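You operate a simulated robot arm through the tools that you are given. There is no shell and no other tool.

You are at the controls of a simulated robot arm. One attempt, no reset.

Task
Move the cap named on the cap card to stud 1 and cap the other studs.
Fine: the black cap fits the thick stud; every cap sits down on the plate.
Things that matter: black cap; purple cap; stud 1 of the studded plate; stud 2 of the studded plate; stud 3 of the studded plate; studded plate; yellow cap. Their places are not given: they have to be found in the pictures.

The check looks at the end state, three seconds after you hand in, the way a careful person would. Anything else that was tipped, shoved, dropped, spilled or broken makes it a failure. Lids that push on must go on centred and level and be pressed home; caps that screw on are set level and turned clockwise until they are tight.

Robot
A 7-joint arm with a two-finger parallel gripper, fixed in place. Base frame: the origin is on the floor under the middle of its stand, x ahead of it, y to its left, z up; the work surface is at about z = 880. Units: mm, rad, N and s.
It reaches about 1479 mm from its shoulder. Its first joint turns from -2.897 to 2.897 rad. Payload 4.4 kg.
The tool frame sits at the grasp point between the pads (the TCP): z along the fingers, y along the line on which they close. The tips reach 23 mm beyond it. Largest opening 94 mm; finger width 38, thickness 10; the body of the gripper, 54 by 96 mm, starts 39 mm behind the TCP.
Orientation is told as [roll, pitch, yaw] about the base's x, y, z axes, in that order, counted from this pose: with the fingers straight down and closing along the base's y, the tool's x points along the base's -x, its y along +y and its z along -z.

Tools
- The arm moves only by the tool servo_tool. Its argument "plan" is a list of rows, each a list of 7 numbers: the shift along the base's x, y, z in mm, then the turn, a rotation vector about the base's x, y, z in degrees, then the finger opening in mm, from 0 to 94. In form: [[dx, dy, dz, wx, wy, wz, hand], ...]. A call has 1 to 20 rows; each row shifts and turns the commanded pose from where the row before left it. Rows are played at 5 a second. More than 50 mm and 0.15 rad between two rows, or a gripper value outside its range, and nothing of the call is played. A pose out of reach is approached as far as the arm can. The call stops where the force on the tool passes 40 N (or 10 N more than at its start, if that is more) or the arm is blocked; 0.2 s more then pass. The fingers move at their own pace (about 72 mm/s each) and stop on an object; they squeeze with about 33 N. The grip force told is the motor's: it shows also when the fingers shut on nothing. Time passes only in rows, and 0.2 s behind the last, so rows that do not move let the fingers close. It gives the time, the measured TCP pose, the force on the tool (base axes), the opening and the grip force at its end, in the units of the frame above (readings bear some noise), with the torque about the TCP (base axes, N m) and any sound that the robot's microphone picked up.
- Cameras (640 x 400 px; columns grow to the right, rows downward): "scene" is fixed at [50.2, 499.7, 1468.6]; the picture's right is [-0.53, -0.85, 0.00], its down [-0.32, 0.20, -0.93] and it looks along [0.79, -0.49, -0.37] (base axes); focal length 354 px, centre (320, 200). "wrist" rides on the gripper at [86, 16, -75] in the tool frame; the picture's right is [-0.18, 0.98, 0.00], its down [-0.58, -0.11, -0.81] and it looks along [-0.79, -0.15, 0.59] (tool axes); focal length 243 px, centre (320, 200).
- grab_frame(camera): a new picture of that camera. It takes no simulated time.
- pixel_to_xyz(camera, pixels): for up to 12 pixels [column, row] of the newest picture of that camera ("zoom" is the newest enlarged one), the place [x, y, z] in the base frame of the surface seen there, good to about 2 mm. It takes no simulated time.
- close_up(camera, box): a new picture of the part [left, top, right, bottom] of that camera's present view, enlarged. It takes no simulated time.
- hand_in(): hands the job in; it is judged then, once.

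Leave the gripper open and the arm clear of the work at the hand-in unless told otherwise.

The tools are called after ">>>" as name(argument=value, ...) on one line, values as JSON. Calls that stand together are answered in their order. servo_tool: Moves the arm, as the interface text tells. Its arguments: {"type":"object","properties":{"plan":{"type":"array"}},"required":["plan"]} The other tools are called the same way: grab_frame (camera) takes a picture; pixel_to_xyz (camera, pixels) gives the place of the surface under pixels of a picture; close_up (camera, box) takes an enlarged picture of a part of a camera's view; hand_in () hands the job in.

At the start:

```text
time_s: 0.0
position: [695.8, 276.9, 1174.7]
orientation: [0.001, -0.002, 0.0]
force: [-0.4, 0.1, -0.4]
torque: [-0.03, -0.03, -0.02]
width: 94.0
gripper_force: 0.1
```

scene: 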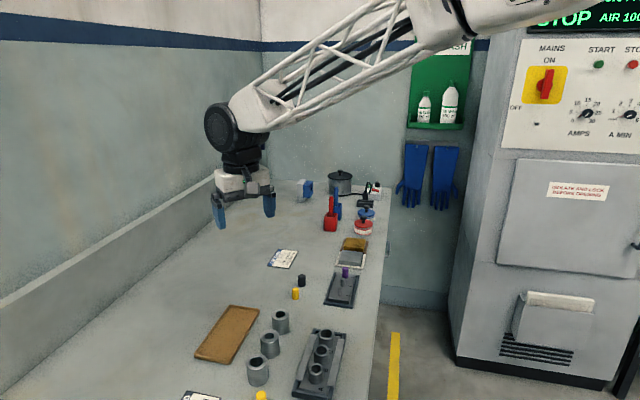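
wrist: 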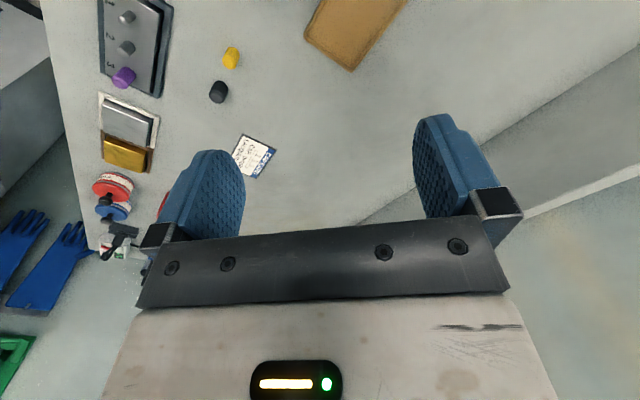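

I see a plate with studs at about (342, 290) in the scene picture, a purple cap already on one stud, black and yellow caps at about (300, 285), and a card at (282, 258). I'll take enlarged views of these first.

>>> close_up(camera="scene", box=[250, 230, 390, 318])

>>> close_up(camera="wrist", box=[80, 0, 290, 131])

>>> close_up(camera="wrist", box=[220, 125, 290, 185])

>>> close_up(camera="scene", box=[170, 300, 370, 400])

```text
4.55 times, centred on (320, 274) of scene
```

zoom: 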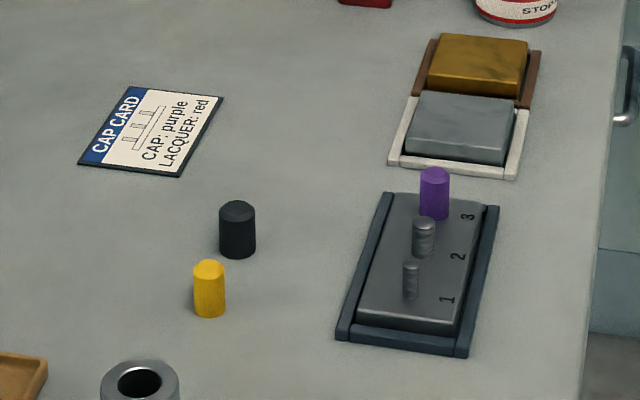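

```text
3.05 times, centred on (185, 66) of wrist
```

zoom: 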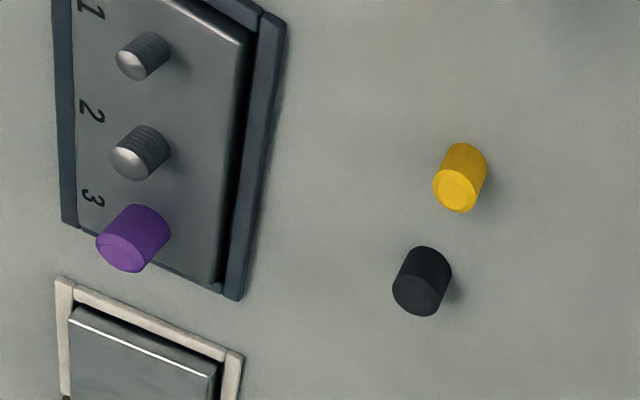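

```text
6.67 times, centred on (255, 155) of wrist
```

zoom: 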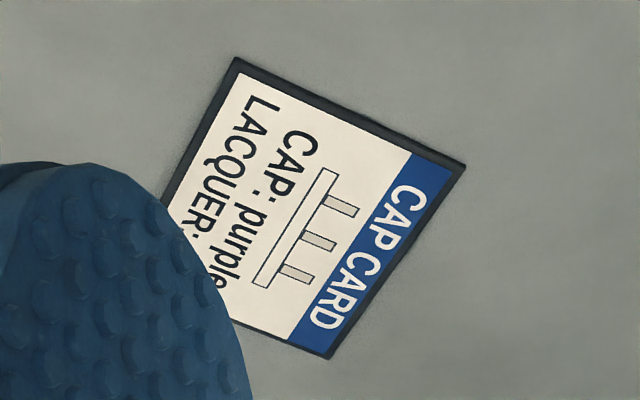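

```text
3.20 times, centred on (270, 350) of scene
```

zoom: 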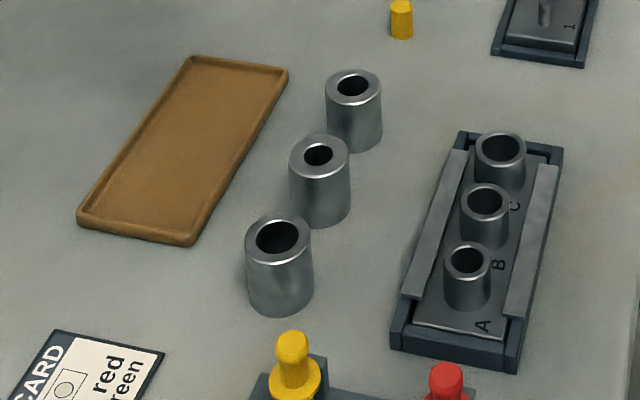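

The card reads "CAP: purple" (the other line, lacquer, does not concern the task). The purple cap is on stud 3 now, and studs 1 and 2 are bare and look threaded. I'll enlarge the plate further and read positions.

>>> close_up(camera="scene", box=[318, 262, 366, 310])

>>> pixel_to_xyz(camera="wrist", pixels=[[122, 20], [120, 51], [120, 82], [216, 96], [229, 63], [110, 2], [150, 92], [173, 8], [103, 72], [200, 80], [150, 60], [134, 17]])

```text
8.33 times, centred on (342, 286) of scene
```

zoom: 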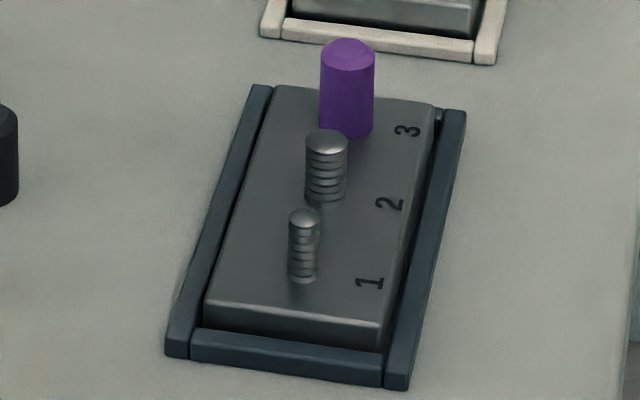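

```text
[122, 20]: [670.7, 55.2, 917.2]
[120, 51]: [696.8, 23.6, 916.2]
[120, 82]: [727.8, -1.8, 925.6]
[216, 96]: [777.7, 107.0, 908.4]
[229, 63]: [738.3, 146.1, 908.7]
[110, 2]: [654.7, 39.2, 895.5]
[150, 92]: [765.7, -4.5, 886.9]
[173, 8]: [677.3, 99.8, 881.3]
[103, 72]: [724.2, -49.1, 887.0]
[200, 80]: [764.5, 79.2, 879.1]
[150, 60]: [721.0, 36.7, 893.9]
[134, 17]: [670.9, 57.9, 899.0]
```

The close-up shows stud 2 is the thick one, stud 1 is thin, both threaded, and purple is on stud 3. The stud row runs roughly from (670, 55) to (728, -2). I'll move the arm over the plate at a safe height (z about 1050) to look closer with the wrist camera.

>>> servo_tool(plan=[[0, -35, -15, 0, 0, 0, 94], [0, -35, -15, 0, 0, 0, 94], [0, -35, -15, 0, 0, 0, 94], [0, -35, -15, 0, 0, 0, 94], [0, -35, -15, 0, 0, 0, 94], [0, -35, -15, 0, 0, 0, 94], [0, -30, -15, 0, 0, 0, 94], [-5, -20, -15, 0, 0, 0, 94], [0, 0, 0, 0, 0, 0, 94]])

>>> grab_frame(camera="wrist")

>>> grab_frame(camera="scene")

```text
time_s: 2.0
position: [694.1, 16.8, 1055.7]
orientation: [0.0, -0.001, 0.0]
force: [0.5, 0.5, 0.5]
torque: [-0.01, -0.01, -0.02]
width: 93.7
gripper_force: 0.0
```

```text
taken
```

wrist: 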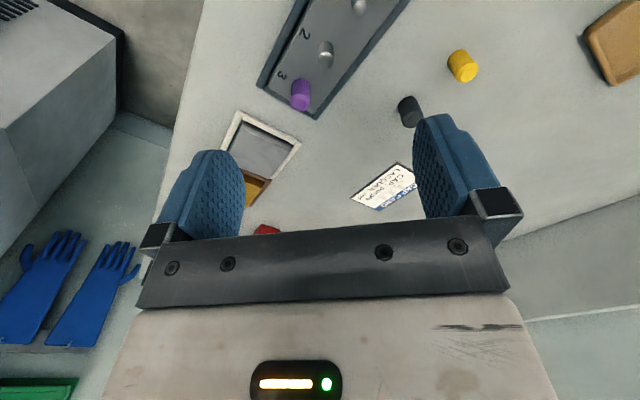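

```text
taken
```

scene: 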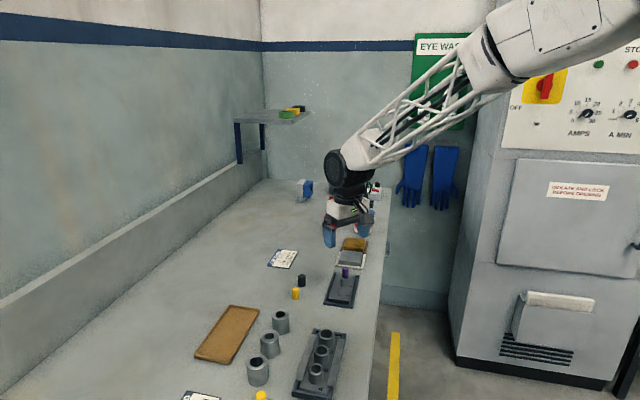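

The plate, black cap (409, 111) and yellow cap (463, 66) are in the wrist view. I'll enlarge the plate and caps to measure.

>>> close_up(camera="wrist", box=[250, 0, 410, 120])

>>> pixel_to_xyz(camera="wrist", pixels=[[301, 86], [300, 102], [326, 48], [360, 4], [407, 117], [408, 103], [464, 73], [461, 58], [294, 90], [308, 90], [395, 120], [480, 120]])

```text
3.33 times, centred on (330, 60) of wrist
```

zoom: 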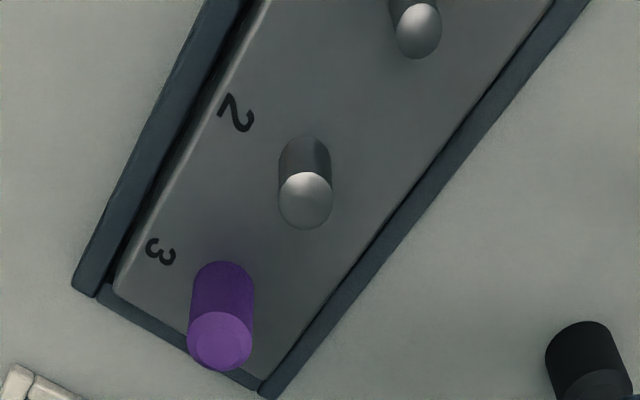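

```text
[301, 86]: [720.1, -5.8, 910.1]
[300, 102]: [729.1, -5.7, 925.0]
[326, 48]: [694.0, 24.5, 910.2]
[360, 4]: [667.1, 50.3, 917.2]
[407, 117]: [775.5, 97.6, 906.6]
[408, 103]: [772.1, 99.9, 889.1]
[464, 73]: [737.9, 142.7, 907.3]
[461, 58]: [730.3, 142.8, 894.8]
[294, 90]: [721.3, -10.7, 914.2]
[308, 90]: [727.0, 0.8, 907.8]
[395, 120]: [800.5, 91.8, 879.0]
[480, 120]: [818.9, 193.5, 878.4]
```

>>> pixel_to_xyz(camera="zoom", pixels=[[220, 342], [190, 342], [250, 342], [220, 315], [220, 368], [305, 200], [282, 200], [329, 200], [418, 30], [398, 30], [440, 30], [330, 120]])

```text
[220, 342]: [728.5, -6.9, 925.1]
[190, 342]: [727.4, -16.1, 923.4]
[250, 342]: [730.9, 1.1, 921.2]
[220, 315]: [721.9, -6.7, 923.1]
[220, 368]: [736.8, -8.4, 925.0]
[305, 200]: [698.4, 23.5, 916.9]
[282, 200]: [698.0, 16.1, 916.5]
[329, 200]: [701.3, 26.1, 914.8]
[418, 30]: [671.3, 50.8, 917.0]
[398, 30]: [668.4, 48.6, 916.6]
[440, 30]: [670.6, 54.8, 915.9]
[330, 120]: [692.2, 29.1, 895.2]
```

The purple cap's top is around (729, -7, 925) with about 18 mm diameter. Stud 2 is near (699, 22.5) and stud 1 near (670, 51.5), with the plate face at z about 895. I'll turn the gripper to yaw -45° (closing across the stud row), move above the purple cap staying well clear (tips about z 962), and look again.

>>> servo_tool(plan=[[6, -4, -11, 0, 0, -7.5, 60], [6, -4, -11, 0, 0, -7.5, 60], [6, -4, -11, 0, 0, -7.5, 60], [6, -4, -11, 0, 0, -7.5, 60], [6, -4, -11, 0, 0, -7.5, 60], [5, -4, -11, 0, 0, -7.5, 60], [0, 0, -4, 0, 0, 0, 60], [0, 0, 0, 0, 0, 0, 60], [0, 0, 0, 0, 0, 0, 60]])

>>> grab_frame(camera="wrist")

>>> close_up(camera="wrist", box=[240, 60, 400, 160])

```text
time_s: 4.0
position: [725.1, -5.9, 985.0]
orientation: [0.001, -0.001, -0.785]
force: [-0.4, 0.0, -0.4]
torque: [0.03, -0.02, -0.01]
width: 60.1
gripper_force: 0.1
```

```text
taken
```

wrist: 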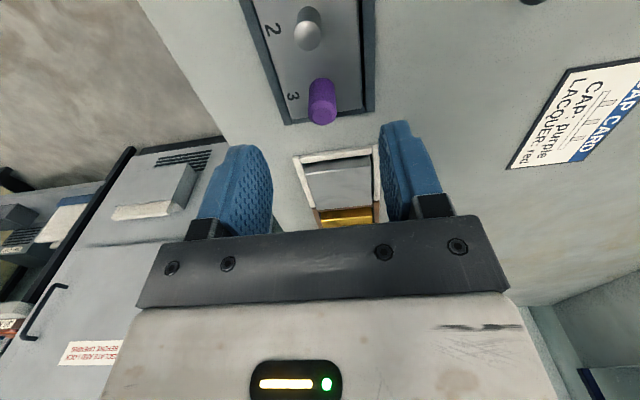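

```text
4.00 times, centred on (320, 110) of wrist
```

zoom: 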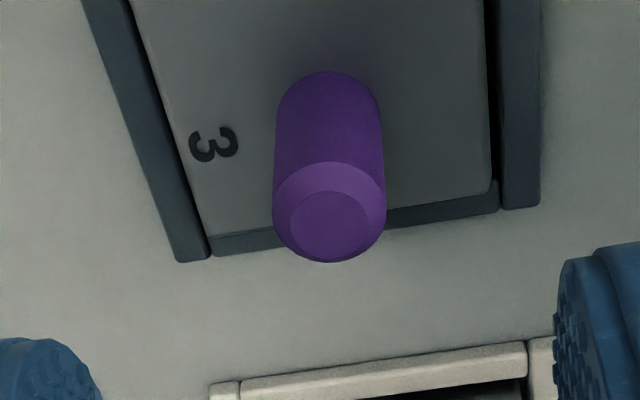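

The cap stands at (322, 115) in the wrist view, nearly on the tool axis. I'll read many points around its top in the enlarged view to get its centre.

>>> pixel_to_xyz(camera="zoom", pixels=[[330, 226], [300, 226], [360, 226], [330, 200], [330, 252], [310, 210], [350, 210], [310, 244], [350, 244], [320, 226], [340, 226], [330, 215]])

>>> pixel_to_xyz(camera="zoom", pixels=[[276, 120], [378, 120], [330, 120], [300, 120], [355, 120], [275, 215], [383, 215], [220, 240], [350, 225], [470, 210], [400, 350], [500, 345]])

```text
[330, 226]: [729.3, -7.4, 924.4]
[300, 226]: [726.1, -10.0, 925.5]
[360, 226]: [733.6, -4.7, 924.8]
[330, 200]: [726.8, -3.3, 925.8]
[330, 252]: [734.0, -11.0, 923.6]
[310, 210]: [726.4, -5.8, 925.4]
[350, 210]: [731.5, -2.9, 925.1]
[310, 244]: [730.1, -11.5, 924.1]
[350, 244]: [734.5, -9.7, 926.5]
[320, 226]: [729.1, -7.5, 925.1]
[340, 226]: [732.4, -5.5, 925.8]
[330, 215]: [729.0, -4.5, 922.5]
```

```text
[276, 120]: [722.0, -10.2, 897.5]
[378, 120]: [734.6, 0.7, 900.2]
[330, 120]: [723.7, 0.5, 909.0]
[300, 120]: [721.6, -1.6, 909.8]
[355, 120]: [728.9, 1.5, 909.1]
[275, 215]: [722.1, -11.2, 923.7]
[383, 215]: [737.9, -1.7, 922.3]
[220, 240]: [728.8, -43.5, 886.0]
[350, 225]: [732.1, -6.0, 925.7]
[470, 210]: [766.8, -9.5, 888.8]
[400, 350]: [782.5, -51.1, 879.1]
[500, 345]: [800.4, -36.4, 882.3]
```

The wrist readings average to (730.2, -7.0), but the pixel geometry suggests a slightly different centre. I'll cross-check with the scene camera, enlarged on the plate.

>>> close_up(camera="scene", box=[318, 262, 366, 310])

```text
8.33 times, centred on (342, 286) of scene
```

zoom: 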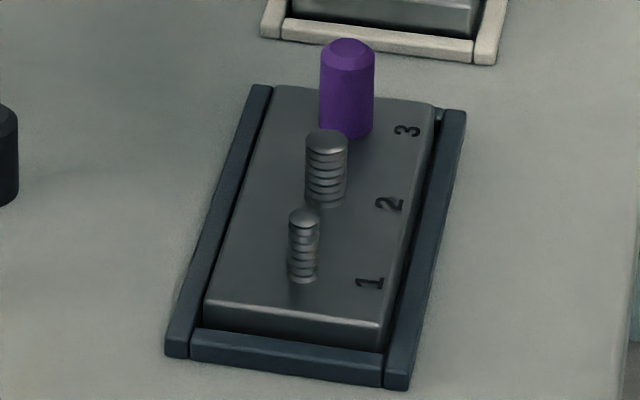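

>>> pixel_to_xyz(camera="zoom", pixels=[[347, 48], [340, 48], [354, 48], [347, 44], [347, 53], [327, 141], [318, 141], [337, 141], [304, 216], [297, 216], [311, 216], [327, 136]])

>>> pixel_to_xyz(camera="zoom", pixels=[[347, 90], [330, 90], [365, 90], [347, 120], [347, 70], [326, 170], [304, 250], [280, 200], [260, 260], [380, 150], [350, 250], [230, 250]])

```text
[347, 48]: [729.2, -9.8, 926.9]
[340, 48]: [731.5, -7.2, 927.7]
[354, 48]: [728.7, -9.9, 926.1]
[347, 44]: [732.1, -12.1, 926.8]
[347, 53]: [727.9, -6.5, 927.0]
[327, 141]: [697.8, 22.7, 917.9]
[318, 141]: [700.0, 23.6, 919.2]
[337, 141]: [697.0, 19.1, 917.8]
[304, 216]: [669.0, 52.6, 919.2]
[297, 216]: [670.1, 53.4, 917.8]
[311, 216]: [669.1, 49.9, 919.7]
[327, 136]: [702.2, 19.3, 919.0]
```

```text
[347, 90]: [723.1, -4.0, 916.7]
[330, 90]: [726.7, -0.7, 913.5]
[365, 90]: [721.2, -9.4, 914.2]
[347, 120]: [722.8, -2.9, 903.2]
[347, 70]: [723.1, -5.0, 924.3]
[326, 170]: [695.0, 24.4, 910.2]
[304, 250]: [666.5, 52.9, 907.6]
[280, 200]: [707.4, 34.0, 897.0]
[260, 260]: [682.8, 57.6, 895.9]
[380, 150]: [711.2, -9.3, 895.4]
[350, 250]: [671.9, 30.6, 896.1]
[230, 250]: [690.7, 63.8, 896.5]
```

Both cameras put purple near (730, -8), stud 2 near (699, 22) and stud 1 near (669.5, 52). I'll lower so the open fingers straddle the top of the purple cap (tips about z 917, plate at 895) and check the centring in the wrist picture.

>>> servo_tool(plan=[[4.5, -1, -10, 0, 0, 0, 50], [0, 0, -15, 0, 0, 0, 50], [0, 0, -12, 0, 0, 0, 50], [0, 0, -8, 0, 0, 0, 50], [0, 0, 0, 0, 0, 0, 50], [0, 0, 0, 0, 0, 0, 50]])

>>> close_up(camera="wrist", box=[200, 80, 440, 230])

```text
time_s: 5.4
position: [730.7, -8.1, 938.8]
orientation: [0.0, -0.002, -0.786]
force: [-0.4, 0.6, 0.8]
torque: [0.01, 0.01, 0.0]
width: 50.2
gripper_force: 0.1
```

```text
2.67 times, centred on (320, 155) of wrist
```

zoom: 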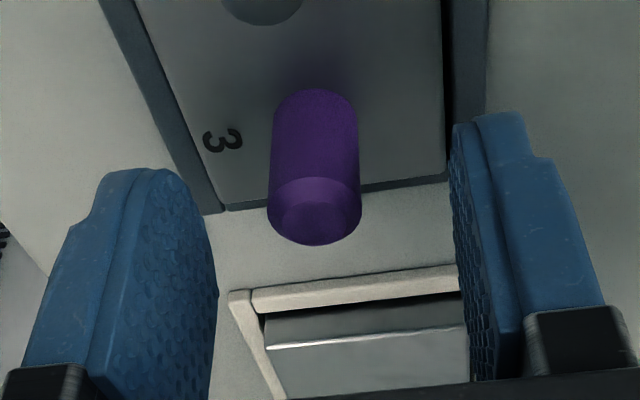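

The cap shows about 1 mm toward the left finger (its axis at zoom column 314 vs 320), and matches the scene estimate of (729.6, -8.8). I'll shift by (-0.7, -0.7), lower to TCP z about 923 (tips about 900, above the plate at 895), then close on it.

>>> servo_tool(plan=[[-0.7, -0.7, -6, 0, 0, 0, 50], [0, 0, -6, 0, 0, 0, 50], [0, 0, -4, 0, 0, 0, 40], [0, 0, 0, 0, 0, 0, 26], [0, 0, 0, 0, 0, 0, 26]])

>>> close_up(camera="wrist", box=[220, 80, 420, 205])

```text
time_s: 6.6
position: [729.9, -8.6, 923.3]
orientation: [0.0, -0.003, -0.786]
force: [0.0, 0.2, 0.3]
torque: [0.0, 0.0, -0.02]
width: 26.1
gripper_force: 0.1
```

```text
3.20 times, centred on (320, 142) of wrist
```

zoom: 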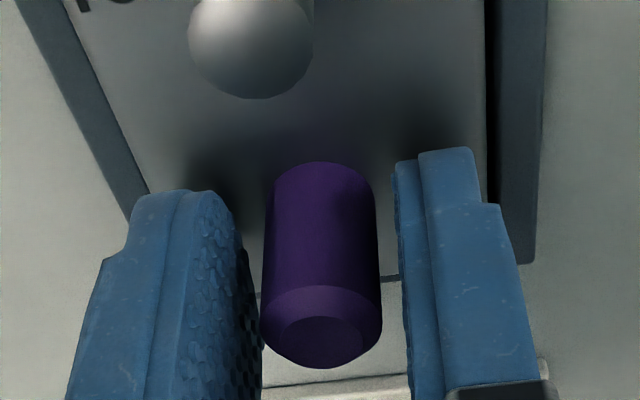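

The cap now sits between the pads, axis at zoom column 321 (centred). I'll close on it and read the forces.

>>> servo_tool(plan=[[0, 0, 0, 0, 0, 0, 15], [0, 0, 0, 0, 0, 0, 10], [0, 0, 0, 0, 0, 0, 10], [0, 0, 0, 0, 0, 0, 10]])

```text
time_s: 7.6
position: [729.1, -7.9, 922.9]
orientation: [0.0, -0.002, -0.785]
force: [-1.3, -0.1, 0.7]
torque: [-0.01, -0.01, 0.0]
width: 19.5
gripper_force: 33.2
```

Gripped: width 19.5, side force only about 1 N, so it's well centred. Now a small counter-clockwise test turn of 15° to see how the thread behaves.

>>> servo_tool(plan=[[0, 0, 0, 0, 0, 5, 10], [0, 0, 0, 0, 0, 5, 10], [0, 0, 0, 0, 0, 5, 10], [0, 0, 0, 0, 0, 0, 10]])

```text
time_s: 8.6
position: [730.4, -9.5, 924.0]
orientation: [0.002, -0.002, -0.523]
force: [-3.5, -0.4, 10.2]
torque: [-0.02, 0.12, -0.02]
width: 19.4
gripper_force: 33.5
```

Turning the cap pushes the tool up (Fz +10 N), so it's threaded and rising. I'll continue counter-clockwise while raising a little with the thread.

>>> servo_tool(plan=[[0, 0, 0.4, 0, 0, 6, 10], [0, 0, 0.4, 0, 0, 6, 10], [0, 0, 0.4, 0, 0, 6, 10], [0, 0, 0.4, 0, 0, 6, 10], [0, 0, 0.4, 0, 0, 6, 10], [0, 0, 0, 0, 0, 0, 10]])

```text
time_s: 10.0
position: [729.5, -8.7, 926.0]
orientation: [0.0, -0.003, 0.001]
force: [0.3, 0.5, -0.2]
torque: [0.03, 0.03, 0.01]
width: 19.9
gripper_force: 32.9
```

Force fell to zero after 2 mm of rise over 45°. I'll look at the cap to see whether it's still on the thread.

>>> close_up(camera="wrist", box=[220, 80, 420, 205])

>>> close_up(camera="scene", box=[318, 252, 366, 282])

```text
3.20 times, centred on (320, 142) of wrist
```

zoom: 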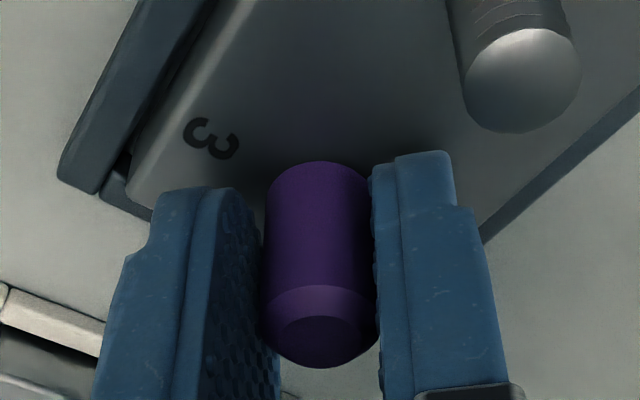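

```text
13.33 times, centred on (342, 267) of scene
```

zoom: 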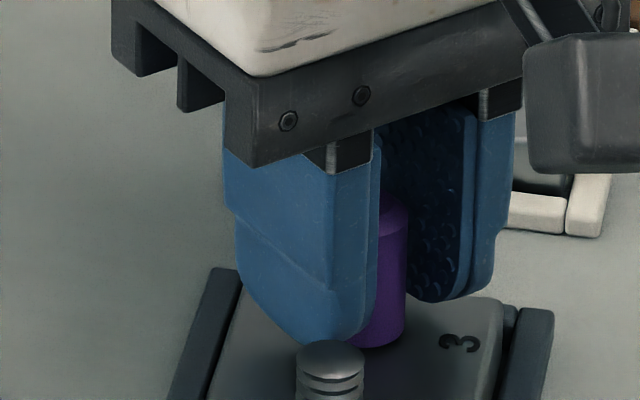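

The cap holds the same place between the pads, so it rose with the gripper. I'll turn 20° more with no rise to see if thread force builds again.

>>> servo_tool(plan=[[0, 0, 0, 0, 0, 5, 10], [0, 0, 0, 0, 0, 5, 10], [0, 0, 0, 0, 0, 5, 10], [0, 0, 0, 0, 0, 5, 10], [0, 0, 0, 0, 0, 0, 10]])

```text
time_s: 11.2
position: [728.9, -7.4, 925.6]
orientation: [0.0, -0.003, 0.35]
force: [0.0, 0.2, -0.1]
torque: [-0.01, 0.0, -0.01]
width: 19.4
gripper_force: 32.8
```

No force built this time. I'll try a gentle 2 mm lift; a downward pull in Fz would mean the thread still holds.

>>> servo_tool(plan=[[0, 0, 0.5, 0, 0, 0, 10], [0, 0, 0.5, 0, 0, 0, 10], [0, 0, 0.5, 0, 0, 0, 10], [0, 0, 0.5, 0, 0, 0, 10], [0, 0, 0, 0, 0, 0, 10]])

>>> close_up(camera="wrist", box=[220, 80, 420, 205])

```text
time_s: 12.4
position: [730.2, -8.2, 927.0]
orientation: [-0.001, -0.001, 0.349]
force: [0.4, 0.5, 0.2]
torque: [0.0, 0.03, -0.01]
width: 19.7
gripper_force: 33.1
```

```text
3.20 times, centred on (320, 142) of wrist
```

zoom: 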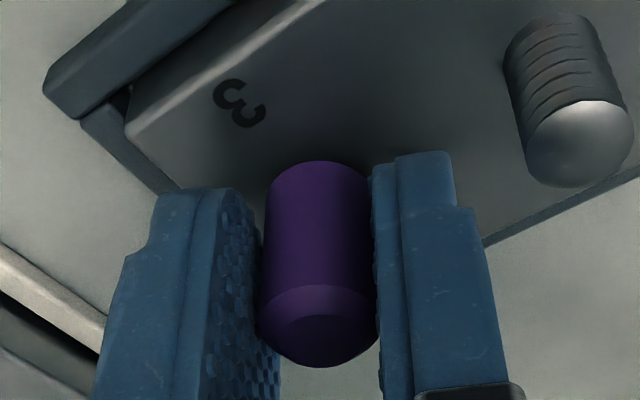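

The cap comes along freely with no resistance. I'll lift it straight up until it clears the stud.

>>> servo_tool(plan=[[0, 0, 2, 0, 0, 0, 10], [0, 0, 3, 0, 0, 0, 10], [0, 0, 4, 0, 0, 0, 10], [0, 0, 5, 0, 0, 0, 10], [0, 0, 6, 0, 0, 0, 10], [0, 0, 8, 0, 0, 0, 10], [0, 0, 10, 0, 0, 0, 10], [0, 0, 12, 0, 0, 0, 10], [0, 0, 10, 0, 0, 0, 10], [0, 0, 0, 0, 0, 0, 10]])

>>> grab_frame(camera="wrist")

>>> close_up(camera="scene", box=[306, 240, 376, 310])

```text
time_s: 14.6
position: [730.2, -6.8, 985.7]
orientation: [-0.002, -0.002, 0.35]
force: [-0.3, -0.5, -0.7]
torque: [0.0, -0.01, 0.03]
width: 19.5
gripper_force: 32.9
```

```text
taken
```

wrist: 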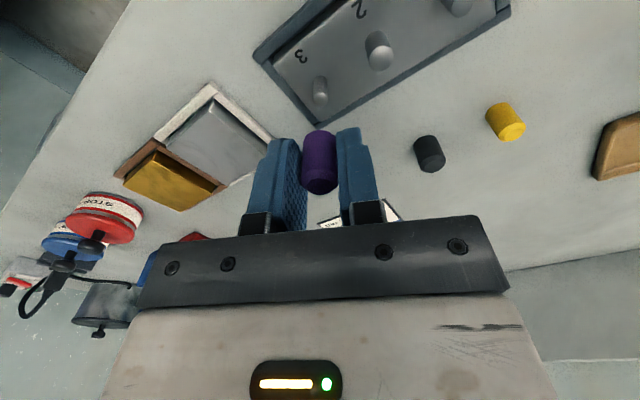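

```text
5.71 times, centred on (341, 275) of scene
```

zoom: 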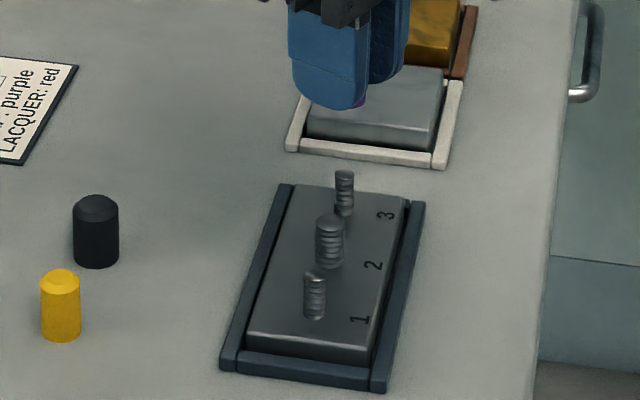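

The thin stud 3 is now bare (same kind as stud 1), stud 2 is thick. Plan: purple on stud 1, black on stud 2, yellow on stud 3. I'll carry purple over stud 1 at height, then lower to hover just above it.

>>> servo_tool(plan=[[-12, 12.2, 0, 0, 0, 0, 10], [-12, 12.2, 0, 0, 0, 0, 10], [-12, 12.2, 0, 0, 0, 0, 10], [-12, 12.2, 0, 0, 0, 0, 10], [-12.1, 12, 0, 0, 0, 0, 10], [0, 0, -12, 0, 0, 0, 10], [0, 0, -12, 0, 0, 0, 10], [0, 0, -8, 0, 0, 0, 10], [0, 0, 0, 0, 0, 0, 10], [0, 0, 0, 0, 0, 0, 10]])

>>> close_up(camera="wrist", box=[220, 60, 420, 185])

>>> close_up(camera="scene", box=[318, 260, 366, 290])

```text
time_s: 16.8
position: [669.5, 52.6, 955.5]
orientation: [0.001, -0.003, 0.35]
force: [0.2, -0.3, 0.2]
torque: [0.0, -0.01, 0.02]
width: 19.6
gripper_force: 33.0
```

```text
3.20 times, centred on (320, 122) of wrist
```

zoom: 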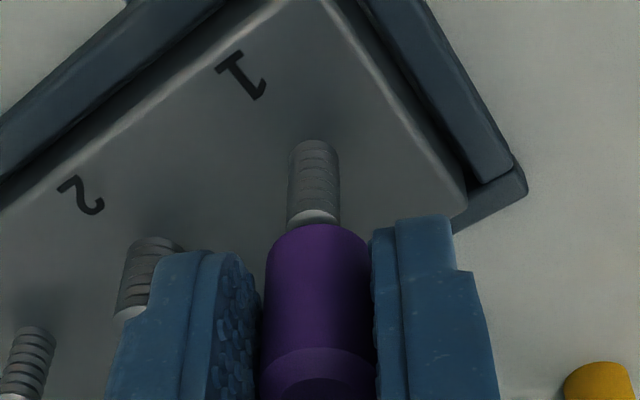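

```text
13.33 times, centred on (342, 275) of scene
```

zoom: 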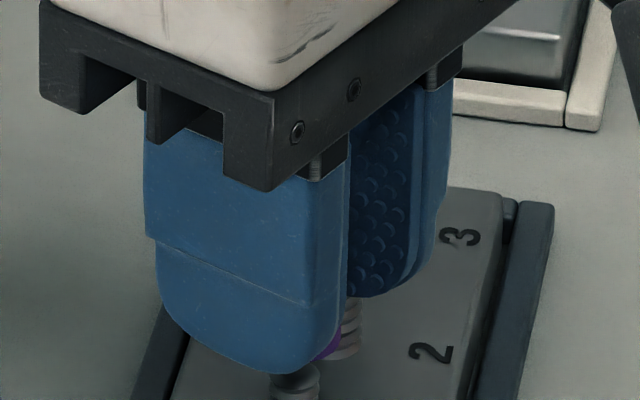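

In the wrist view the stud 1 axis is at zoom column 314 and the cap at 317.5, so the cap needs about 0.6 mm toward -y. To check the other direction I'll rotate the hovering gripper counter-clockwise by 75° (also gives clockwise room for screwing) and look again.

>>> servo_tool(plan=[[0.1, -0.6, 0, 0, 0, 7.5, 10], [0, 0, 0, 0, 0, 7.5, 10], [0, 0, 0, 0, 0, 7.5, 10], [0, 0, 0, 0, 0, 7.5, 10], [0, 0, 0, 0, 0, 7.5, 10], [0, 0, 0, 0, 0, 7.5, 10], [0, 0, 0, 0, 0, 7.5, 10], [0, 0, 0, 0, 0, 7.5, 10], [0, 0, 0, 0, 0, 7.5, 10], [0, 0, 0, 0, 0, 7.5, 10], [0, 0, 0, 0, 0, 0, 10], [0, 0, 0, 0, 0, 0, 10]])

>>> close_up(camera="wrist", box=[220, 60, 420, 185])

>>> close_up(camera="scene", box=[318, 260, 366, 290])

```text
time_s: 19.4
position: [671.1, 51.8, 955.9]
orientation: [-0.001, -0.002, 1.658]
force: [-0.1, 0.4, 0.4]
torque: [0.02, 0.02, 0.02]
width: 19.7
gripper_force: 33.0
```

```text
3.20 times, centred on (320, 122) of wrist
```

zoom: 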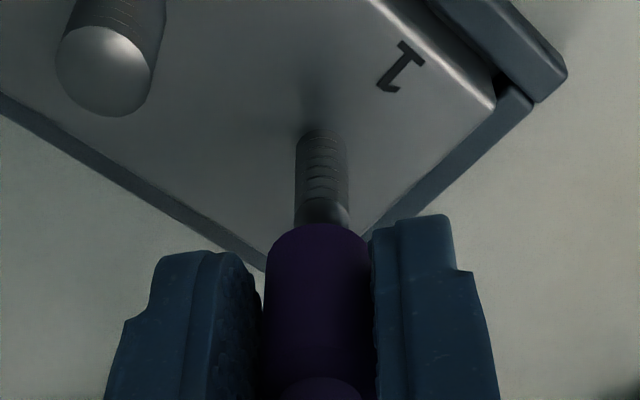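

```text
13.33 times, centred on (342, 275) of scene
```

zoom: 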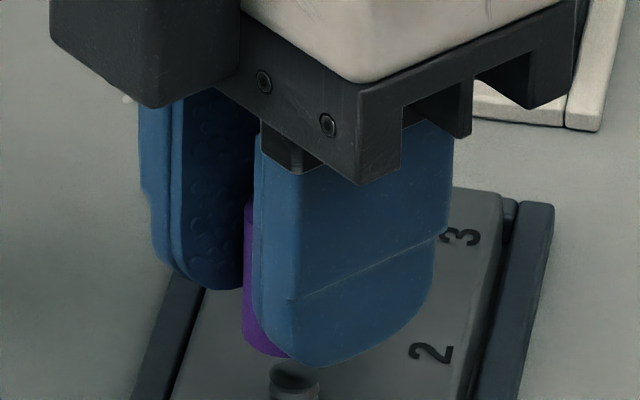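

Yaw 95° was reached. Now the stud axis is at zoom column 322 and the cap at 317.5. Solving both views puts stud 1 near (669.2, 50.8) in commanded coordinates. I'll correct by (-0.8, -0.6) and lower 8 mm, still just above the stud, and check.

>>> servo_tool(plan=[[-0.8, -0.6, -2, 0, 0, 0, 10], [0, 0, -3, 0, 0, 0, 10], [0, 0, -3, 0, 0, 0, 10], [0, 0, 0, 0, 0, 0, 10], [0, 0, 0, 0, 0, 0, 10]])

>>> close_up(camera="wrist", box=[260, 80, 380, 155])

>>> close_up(camera="scene", box=[318, 265, 366, 295])

```text
time_s: 20.6
position: [671.8, 50.3, 949.4]
orientation: [-0.001, -0.003, 1.659]
force: [-0.2, -0.3, 0.3]
torque: [0.0, 0.01, -0.02]
width: 19.6
gripper_force: 33.1
```

```text
5.33 times, centred on (320, 118) of wrist
```

zoom: 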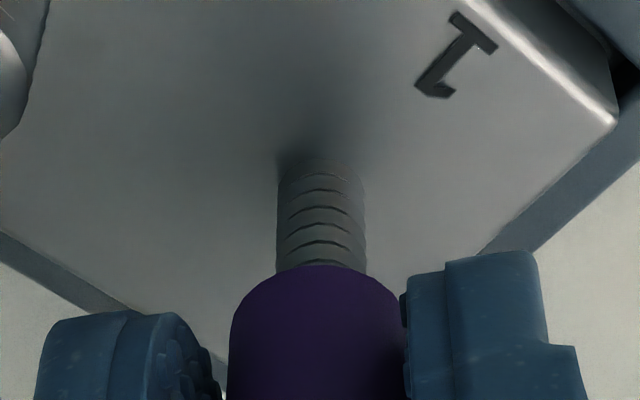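

```text
13.33 times, centred on (342, 280) of scene
```

zoom: 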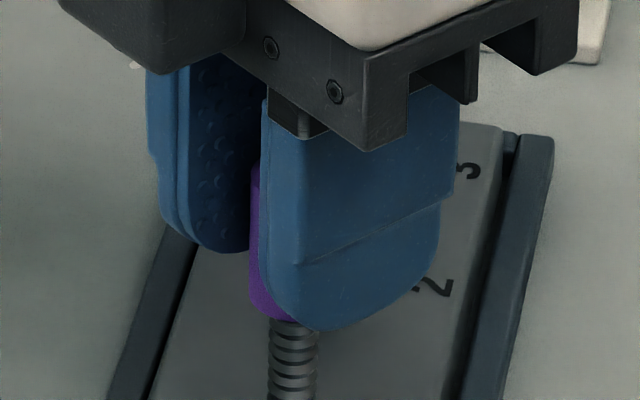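

The wrist view shows the stud axis at zoom column 322 and the cap at about 316, so x still needs about -0.6 mm. I'll zoom the scene view more to check the other direction.

>>> close_up(camera="scene", box=[330, 276, 346, 296])

>>> close_up(camera="wrist", box=[280, 105, 360, 155])

```text
16.00 times, centred on (338, 286) of scene
```

zoom: 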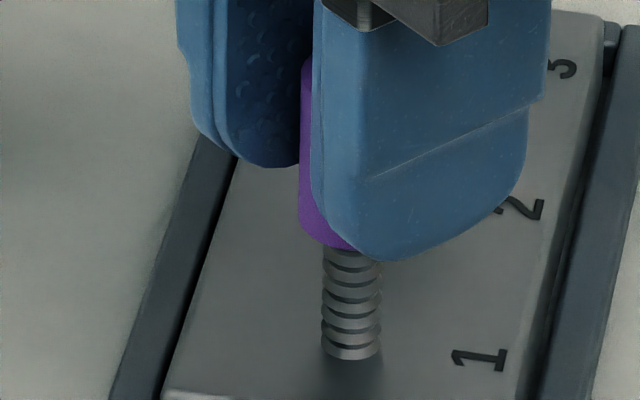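

```text
8.00 times, centred on (320, 130) of wrist
```

zoom: 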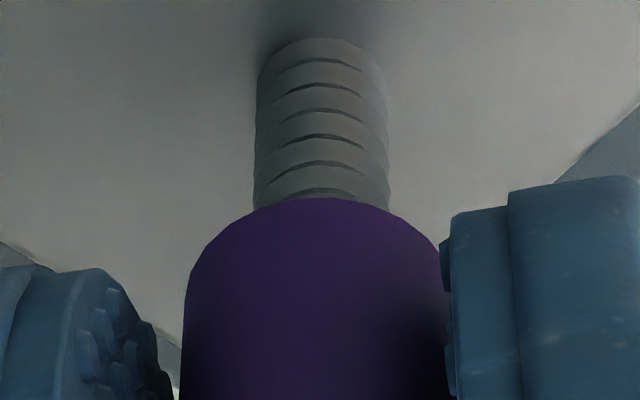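

Measured from both zooms: the cap should move about -0.45 in x and +0.85 in y. I'll apply that and check again before lowering.

>>> servo_tool(plan=[[-0.45, 0.85, 0, 0, 0, 0, 10], [0, 0, 0, 0, 0, 0, 10], [0, 0, 0, 0, 0, 0, 10]])

>>> close_up(camera="scene", box=[330, 276, 346, 296])

>>> close_up(camera="wrist", box=[280, 105, 360, 155])

```text
time_s: 21.4
position: [669.7, 51.8, 948.6]
orientation: [-0.001, -0.002, 1.656]
force: [-0.5, -0.2, 0.0]
torque: [-0.05, -0.02, -0.02]
width: 19.9
gripper_force: 33.0
```

```text
16.00 times, centred on (338, 286) of scene
```

zoom: 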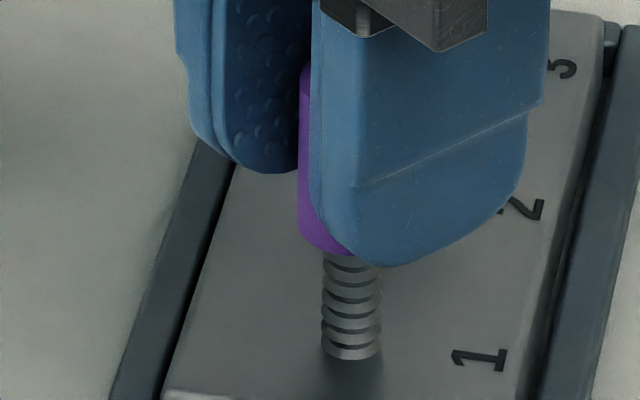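

```text
8.00 times, centred on (320, 130) of wrist
```

zoom: 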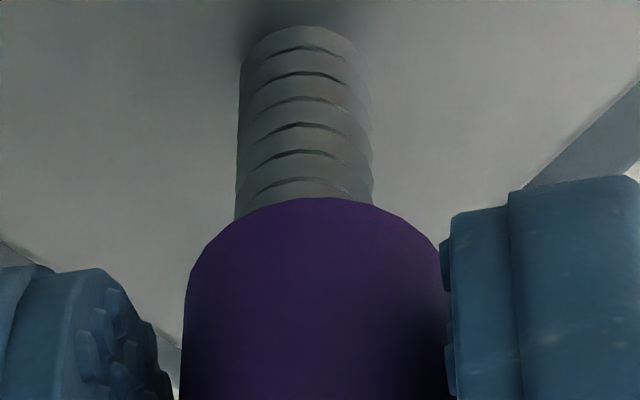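

The move overshot in x a little: the stud axis is now at zoom column 305 vs the cap at 314. I'll let it settle a moment without moving and look again.

>>> servo_tool(plan=[[0, 0, 0, 0, 0, 0, 10], [0, 0, 0, 0, 0, 0, 10], [0, 0, 0, 0, 0, 0, 10], [0, 0, 0, 0, 0, 0, 10]])

>>> close_up(camera="scene", box=[330, 276, 346, 296])

>>> close_up(camera="wrist", box=[280, 105, 360, 155])

```text
time_s: 22.4
position: [668.2, 51.9, 947.3]
orientation: [-0.001, -0.003, 1.657]
force: [0.1, -0.2, -0.5]
torque: [0.04, 0.01, 0.0]
width: 20.0
gripper_force: 32.9
```

```text
16.00 times, centred on (338, 286) of scene
```

zoom: 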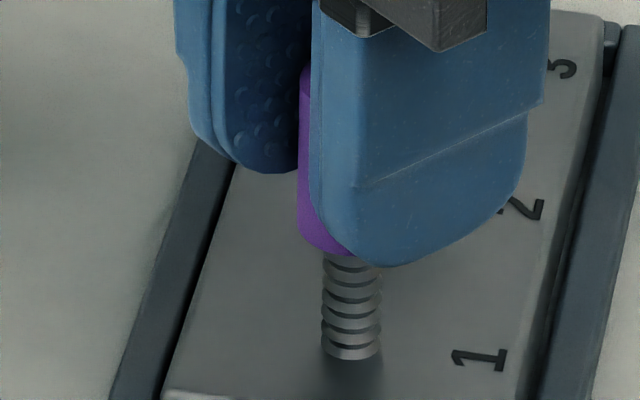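

```text
8.00 times, centred on (320, 130) of wrist
```

zoom: 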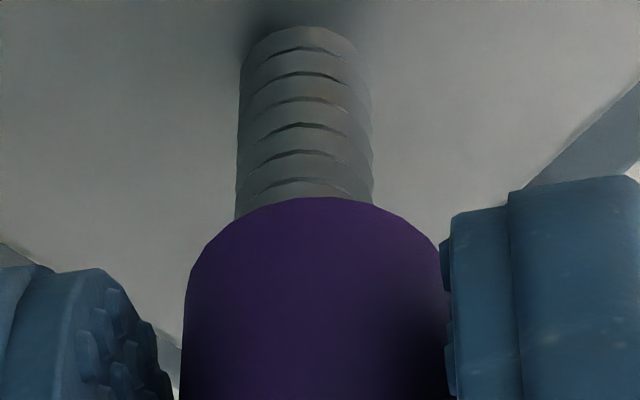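

It's steady. I'll shift +0.6 mm in x and check again.

>>> servo_tool(plan=[[0.6, 0, 0, 0, 0, 0, 10], [0, 0, 0, 0, 0, 0, 10], [0, 0, 0, 0, 0, 0, 10]])

>>> close_up(camera="scene", box=[330, 276, 346, 296])

>>> close_up(camera="wrist", box=[280, 105, 360, 155])

```text
time_s: 23.2
position: [669.9, 51.0, 949.1]
orientation: [0.0, -0.003, 1.658]
force: [0.4, 0.1, -0.3]
torque: [-0.01, 0.03, 0.04]
width: 19.4
gripper_force: 33.1
```

```text
16.00 times, centred on (338, 286) of scene
```

zoom: 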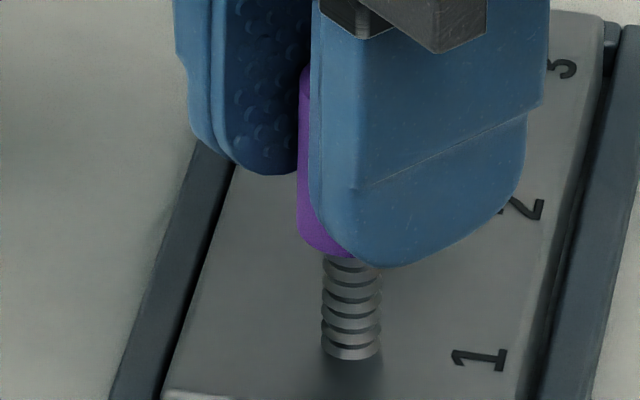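

```text
8.00 times, centred on (320, 130) of wrist
```

zoom: 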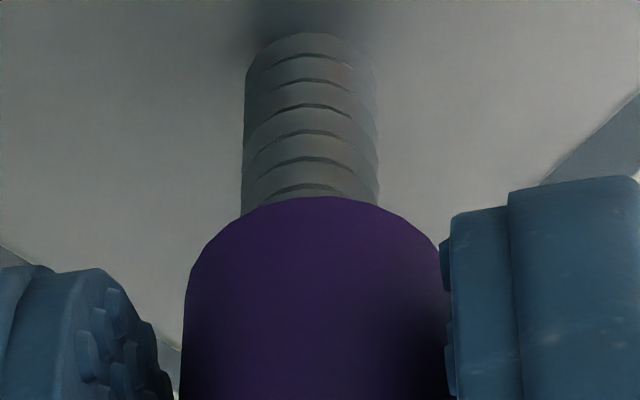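

Stud axis now at 310.5, cap at 314 (about 0.25 mm). I'll nudge +0.2 and lower slowly 4 mm, watching the force.

>>> servo_tool(plan=[[0.2, 0, -1, 0, 0, 0, 10], [0, 0, -1, 0, 0, 0, 10], [0, 0, -1, 0, 0, 0, 10], [0, 0, -1, 0, 0, 0, 10], [0, 0, 0, 0, 0, 0, 10]])

>>> close_up(camera="wrist", box=[280, 105, 360, 155])

>>> close_up(camera="scene", box=[330, 276, 346, 296])

```text
time_s: 24.4
position: [668.9, 52.2, 945.0]
orientation: [0.001, -0.001, 1.659]
force: [-0.6, -2.3, 0.3]
torque: [-0.05, 0.03, -0.02]
width: 19.8
gripper_force: 32.6
```

```text
8.00 times, centred on (320, 130) of wrist
```

zoom: 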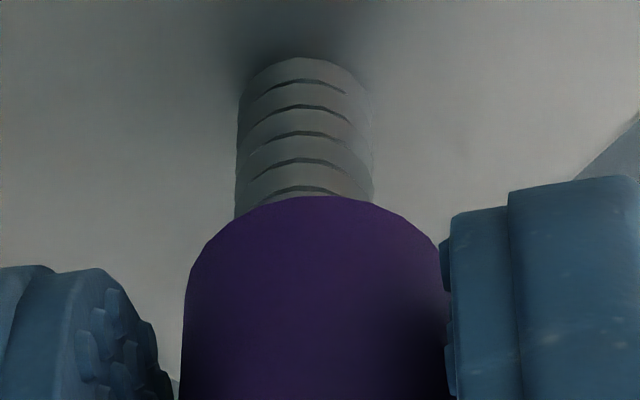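

```text
16.00 times, centred on (338, 286) of scene
```

zoom: 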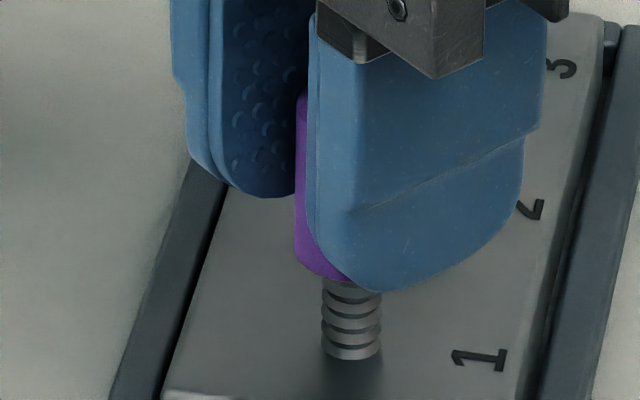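

The cap bottom is now slightly below the stud top, so it's starting over the stud with little force (Fy -2.3). The stud shows at column 305 vs the cap 314, so I'll correct (+0.5, -0.5) and continue down 3 mm.

>>> servo_tool(plan=[[0.5, -0.5, 0, 0, 0, 0, 10], [0, 0, -1, 0, 0, 0, 10], [0, 0, -1, 0, 0, 0, 10], [0, 0, -1, 0, 0, 0, 10], [0, 0, 0, 0, 0, 0, 10]])

>>> close_up(camera="wrist", box=[280, 105, 360, 155])

>>> close_up(camera="scene", box=[330, 276, 346, 296])

```text
time_s: 25.6
position: [670.3, 50.9, 940.2]
orientation: [0.002, 0.0, 1.659]
force: [0.1, 0.3, -0.5]
torque: [0.02, 0.03, -0.02]
width: 19.5
gripper_force: 32.4
```

```text
8.00 times, centred on (320, 130) of wrist
```

zoom: 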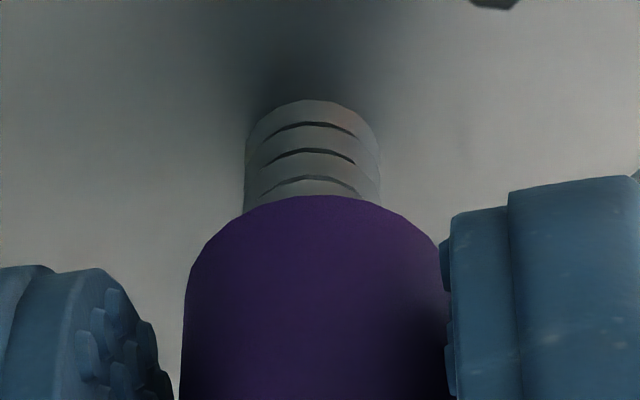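

```text
16.00 times, centred on (338, 286) of scene
```

zoom: 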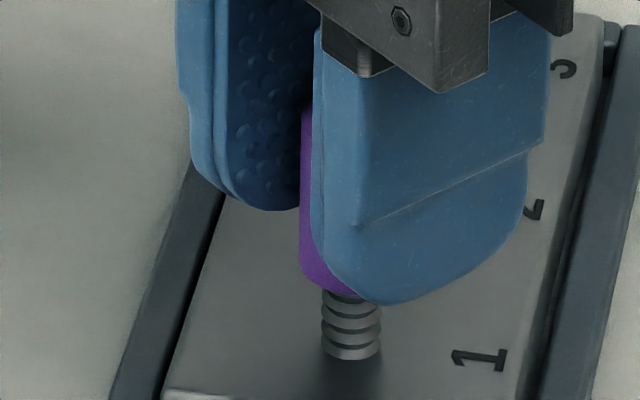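

Forces are nil and the cap slides down over the stud. I'll keep lowering slowly.

>>> servo_tool(plan=[[0.1, 0, -1, 0, 0, 0, 10], [0, 0, -1, 0, 0, 0, 10], [0, 0, -1, 0, 0, 0, 10], [0, 0, -1, 0, 0, 0, 10], [0, 0, 0, 0, 0, 0, 10]])

>>> close_up(camera="wrist", box=[280, 105, 360, 155])

>>> close_up(camera="scene", box=[330, 276, 346, 296])

```text
time_s: 26.8
position: [670.2, 50.8, 936.1]
orientation: [0.002, -0.002, 1.657]
force: [0.4, 0.1, 0.4]
torque: [-0.01, 0.01, 0.01]
width: 19.6
gripper_force: 32.9
```

```text
8.00 times, centred on (320, 130) of wrist
```

zoom: 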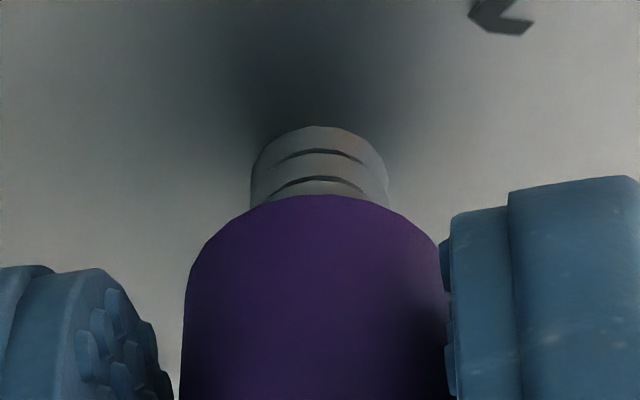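

```text
16.00 times, centred on (338, 286) of scene
```

zoom: 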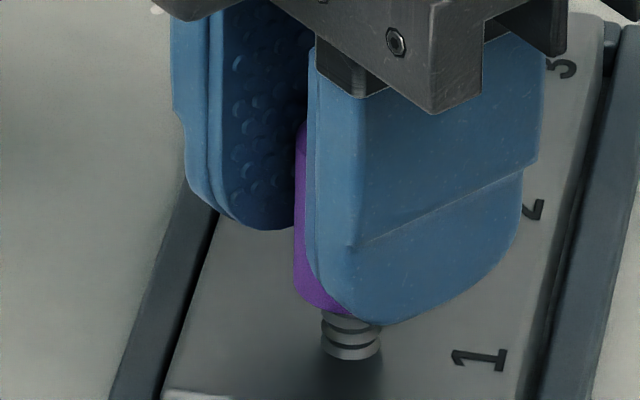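

Still no force. Continuing down 4 mm with a -0.2 mm x correction.

>>> servo_tool(plan=[[-0.2, 0, -1, 0, 0, 0, 10], [0, 0, -1, 0, 0, 0, 10], [0, 0, -1, 0, 0, 0, 10], [0, 0, -1, 0, 0, 0, 10], [0, 0, 0, 0, 0, 0, 10]])

>>> close_up(camera="wrist", box=[280, 105, 360, 155])

>>> close_up(camera="scene", box=[330, 276, 346, 296])

```text
time_s: 28.0
position: [669.8, 51.8, 930.3]
orientation: [0.0, -0.002, 1.659]
force: [-0.2, 0.0, 1.1]
torque: [-0.03, -0.02, 0.0]
width: 19.6
gripper_force: 33.1
```

```text
8.00 times, centred on (320, 130) of wrist
```

zoom: 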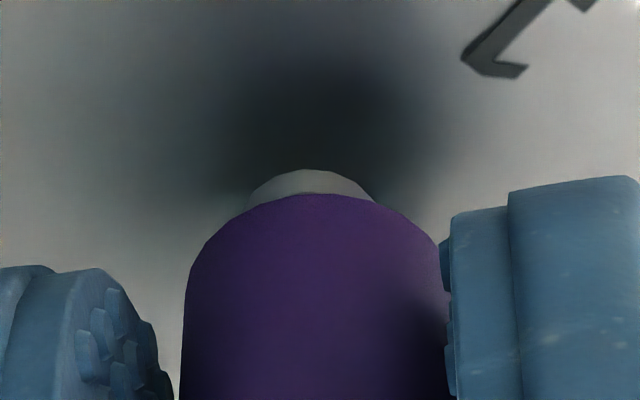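

```text
16.00 times, centred on (338, 286) of scene
```

zoom: 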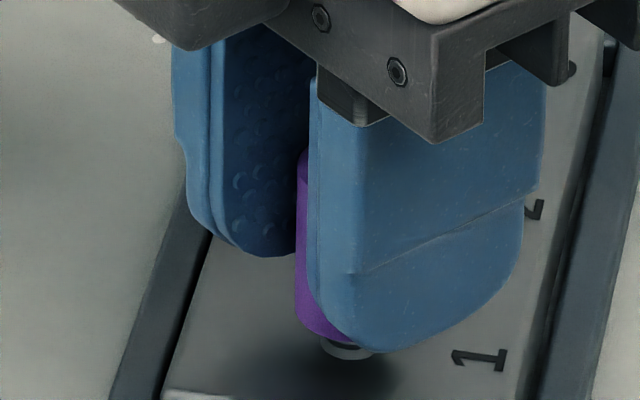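

About 7–9 mm left above the plate, still free. Lowering 3 mm more.

>>> servo_tool(plan=[[0.2, 0, -1, 0, 0, 0, 10], [0, 0, -1, 0, 0, 0, 10], [0, 0, -1, 0, 0, 0, 10], [0, 0, 0, 0, 0, 0, 10]])

>>> close_up(camera="wrist", box=[280, 105, 360, 155])

```text
time_s: 29.0
position: [669.1, 49.9, 930.3]
orientation: [-0.001, -0.002, 1.658]
force: [1.1, 0.0, 0.8]
torque: [-0.01, -0.03, 0.01]
width: 19.6
gripper_force: 33.0
```

```text
8.00 times, centred on (320, 130) of wrist
```

zoom: 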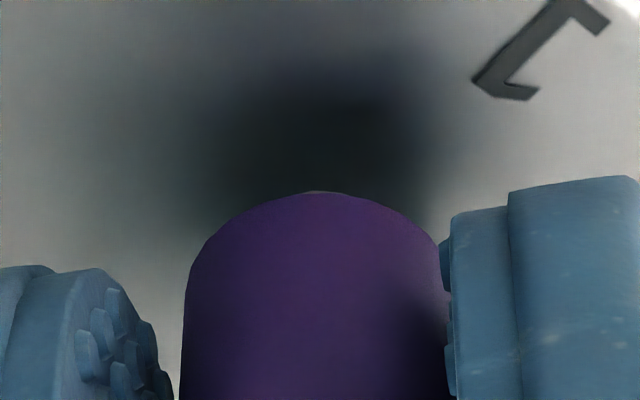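

Still free. Lowering in small steps, watching for contact.

>>> servo_tool(plan=[[0, 0, -0.8, 0, 0, 0, 10], [0, 0, -0.8, 0, 0, 0, 10], [0, 0, -0.8, 0, 0, 0, 10], [0, 0, 0, 0, 0, 0, 10]])

>>> close_up(camera="scene", box=[330, 276, 346, 296])

```text
time_s: 30.0
position: [669.9, 51.7, 926.3]
orientation: [0.001, -0.002, 1.659]
force: [-0.1, -0.5, -1.0]
torque: [-0.04, 0.01, 0.02]
width: 19.4
gripper_force: 33.2
```

```text
16.00 times, centred on (338, 286) of scene
```

zoom: 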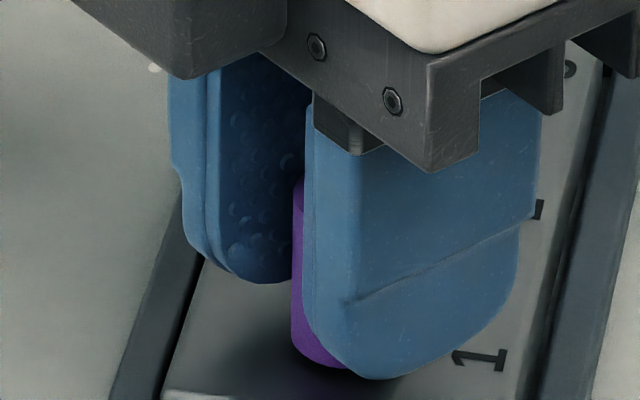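

No contact yet at about 3 mm above the seat. Smaller steps down.

>>> servo_tool(plan=[[0, 0, -0.5, 0, 0, 0, 10], [0, 0, -0.5, 0, 0, 0, 10], [0, 0, -0.5, 0, 0, 0, 10], [0, 0, 0, 0, 0, 0, 10]])

```text
time_s: 31.0
position: [670.3, 51.7, 926.1]
orientation: [-0.001, -0.001, 1.659]
force: [0.5, 0.5, 0.3]
torque: [-0.01, 0.01, -0.02]
width: 19.2
gripper_force: 33.1
```

>>> servo_tool(plan=[[0, 0, -0.5, 0, 0, 0, 10], [0, 0, -0.5, 0, 0, 0, 10], [0, 0, 0, 0, 0, 0, 10]])

```text
time_s: 31.8
position: [669.9, 51.8, 924.3]
orientation: [0.001, -0.003, 1.658]
force: [-0.6, 0.7, 5.3]
torque: [0.07, 0.0, 0.01]
width: 19.7
gripper_force: 33.0
```

Contact: Fz +5 N near the seat height. Now I'll turn clockwise 24° with a slight downward feed and watch force and torque.

>>> servo_tool(plan=[[0, 0, 0, 0, 0, -6, 10], [0, 0, 0, 0, 0, -6, 10], [0, 0, -0.1, 0, 0, -6, 10], [0, 0, -0.1, 0, 0, -6, 10], [0, 0, 0, 0, 0, 0, 10]])

```text
time_s: 33.0
position: [671.1, 52.0, 925.8]
orientation: [-0.001, -0.002, 1.238]
force: [-1.9, -5.8, 10.1]
torque: [-0.14, 0.07, 0.0]
width: 19.7
gripper_force: 33.4
```

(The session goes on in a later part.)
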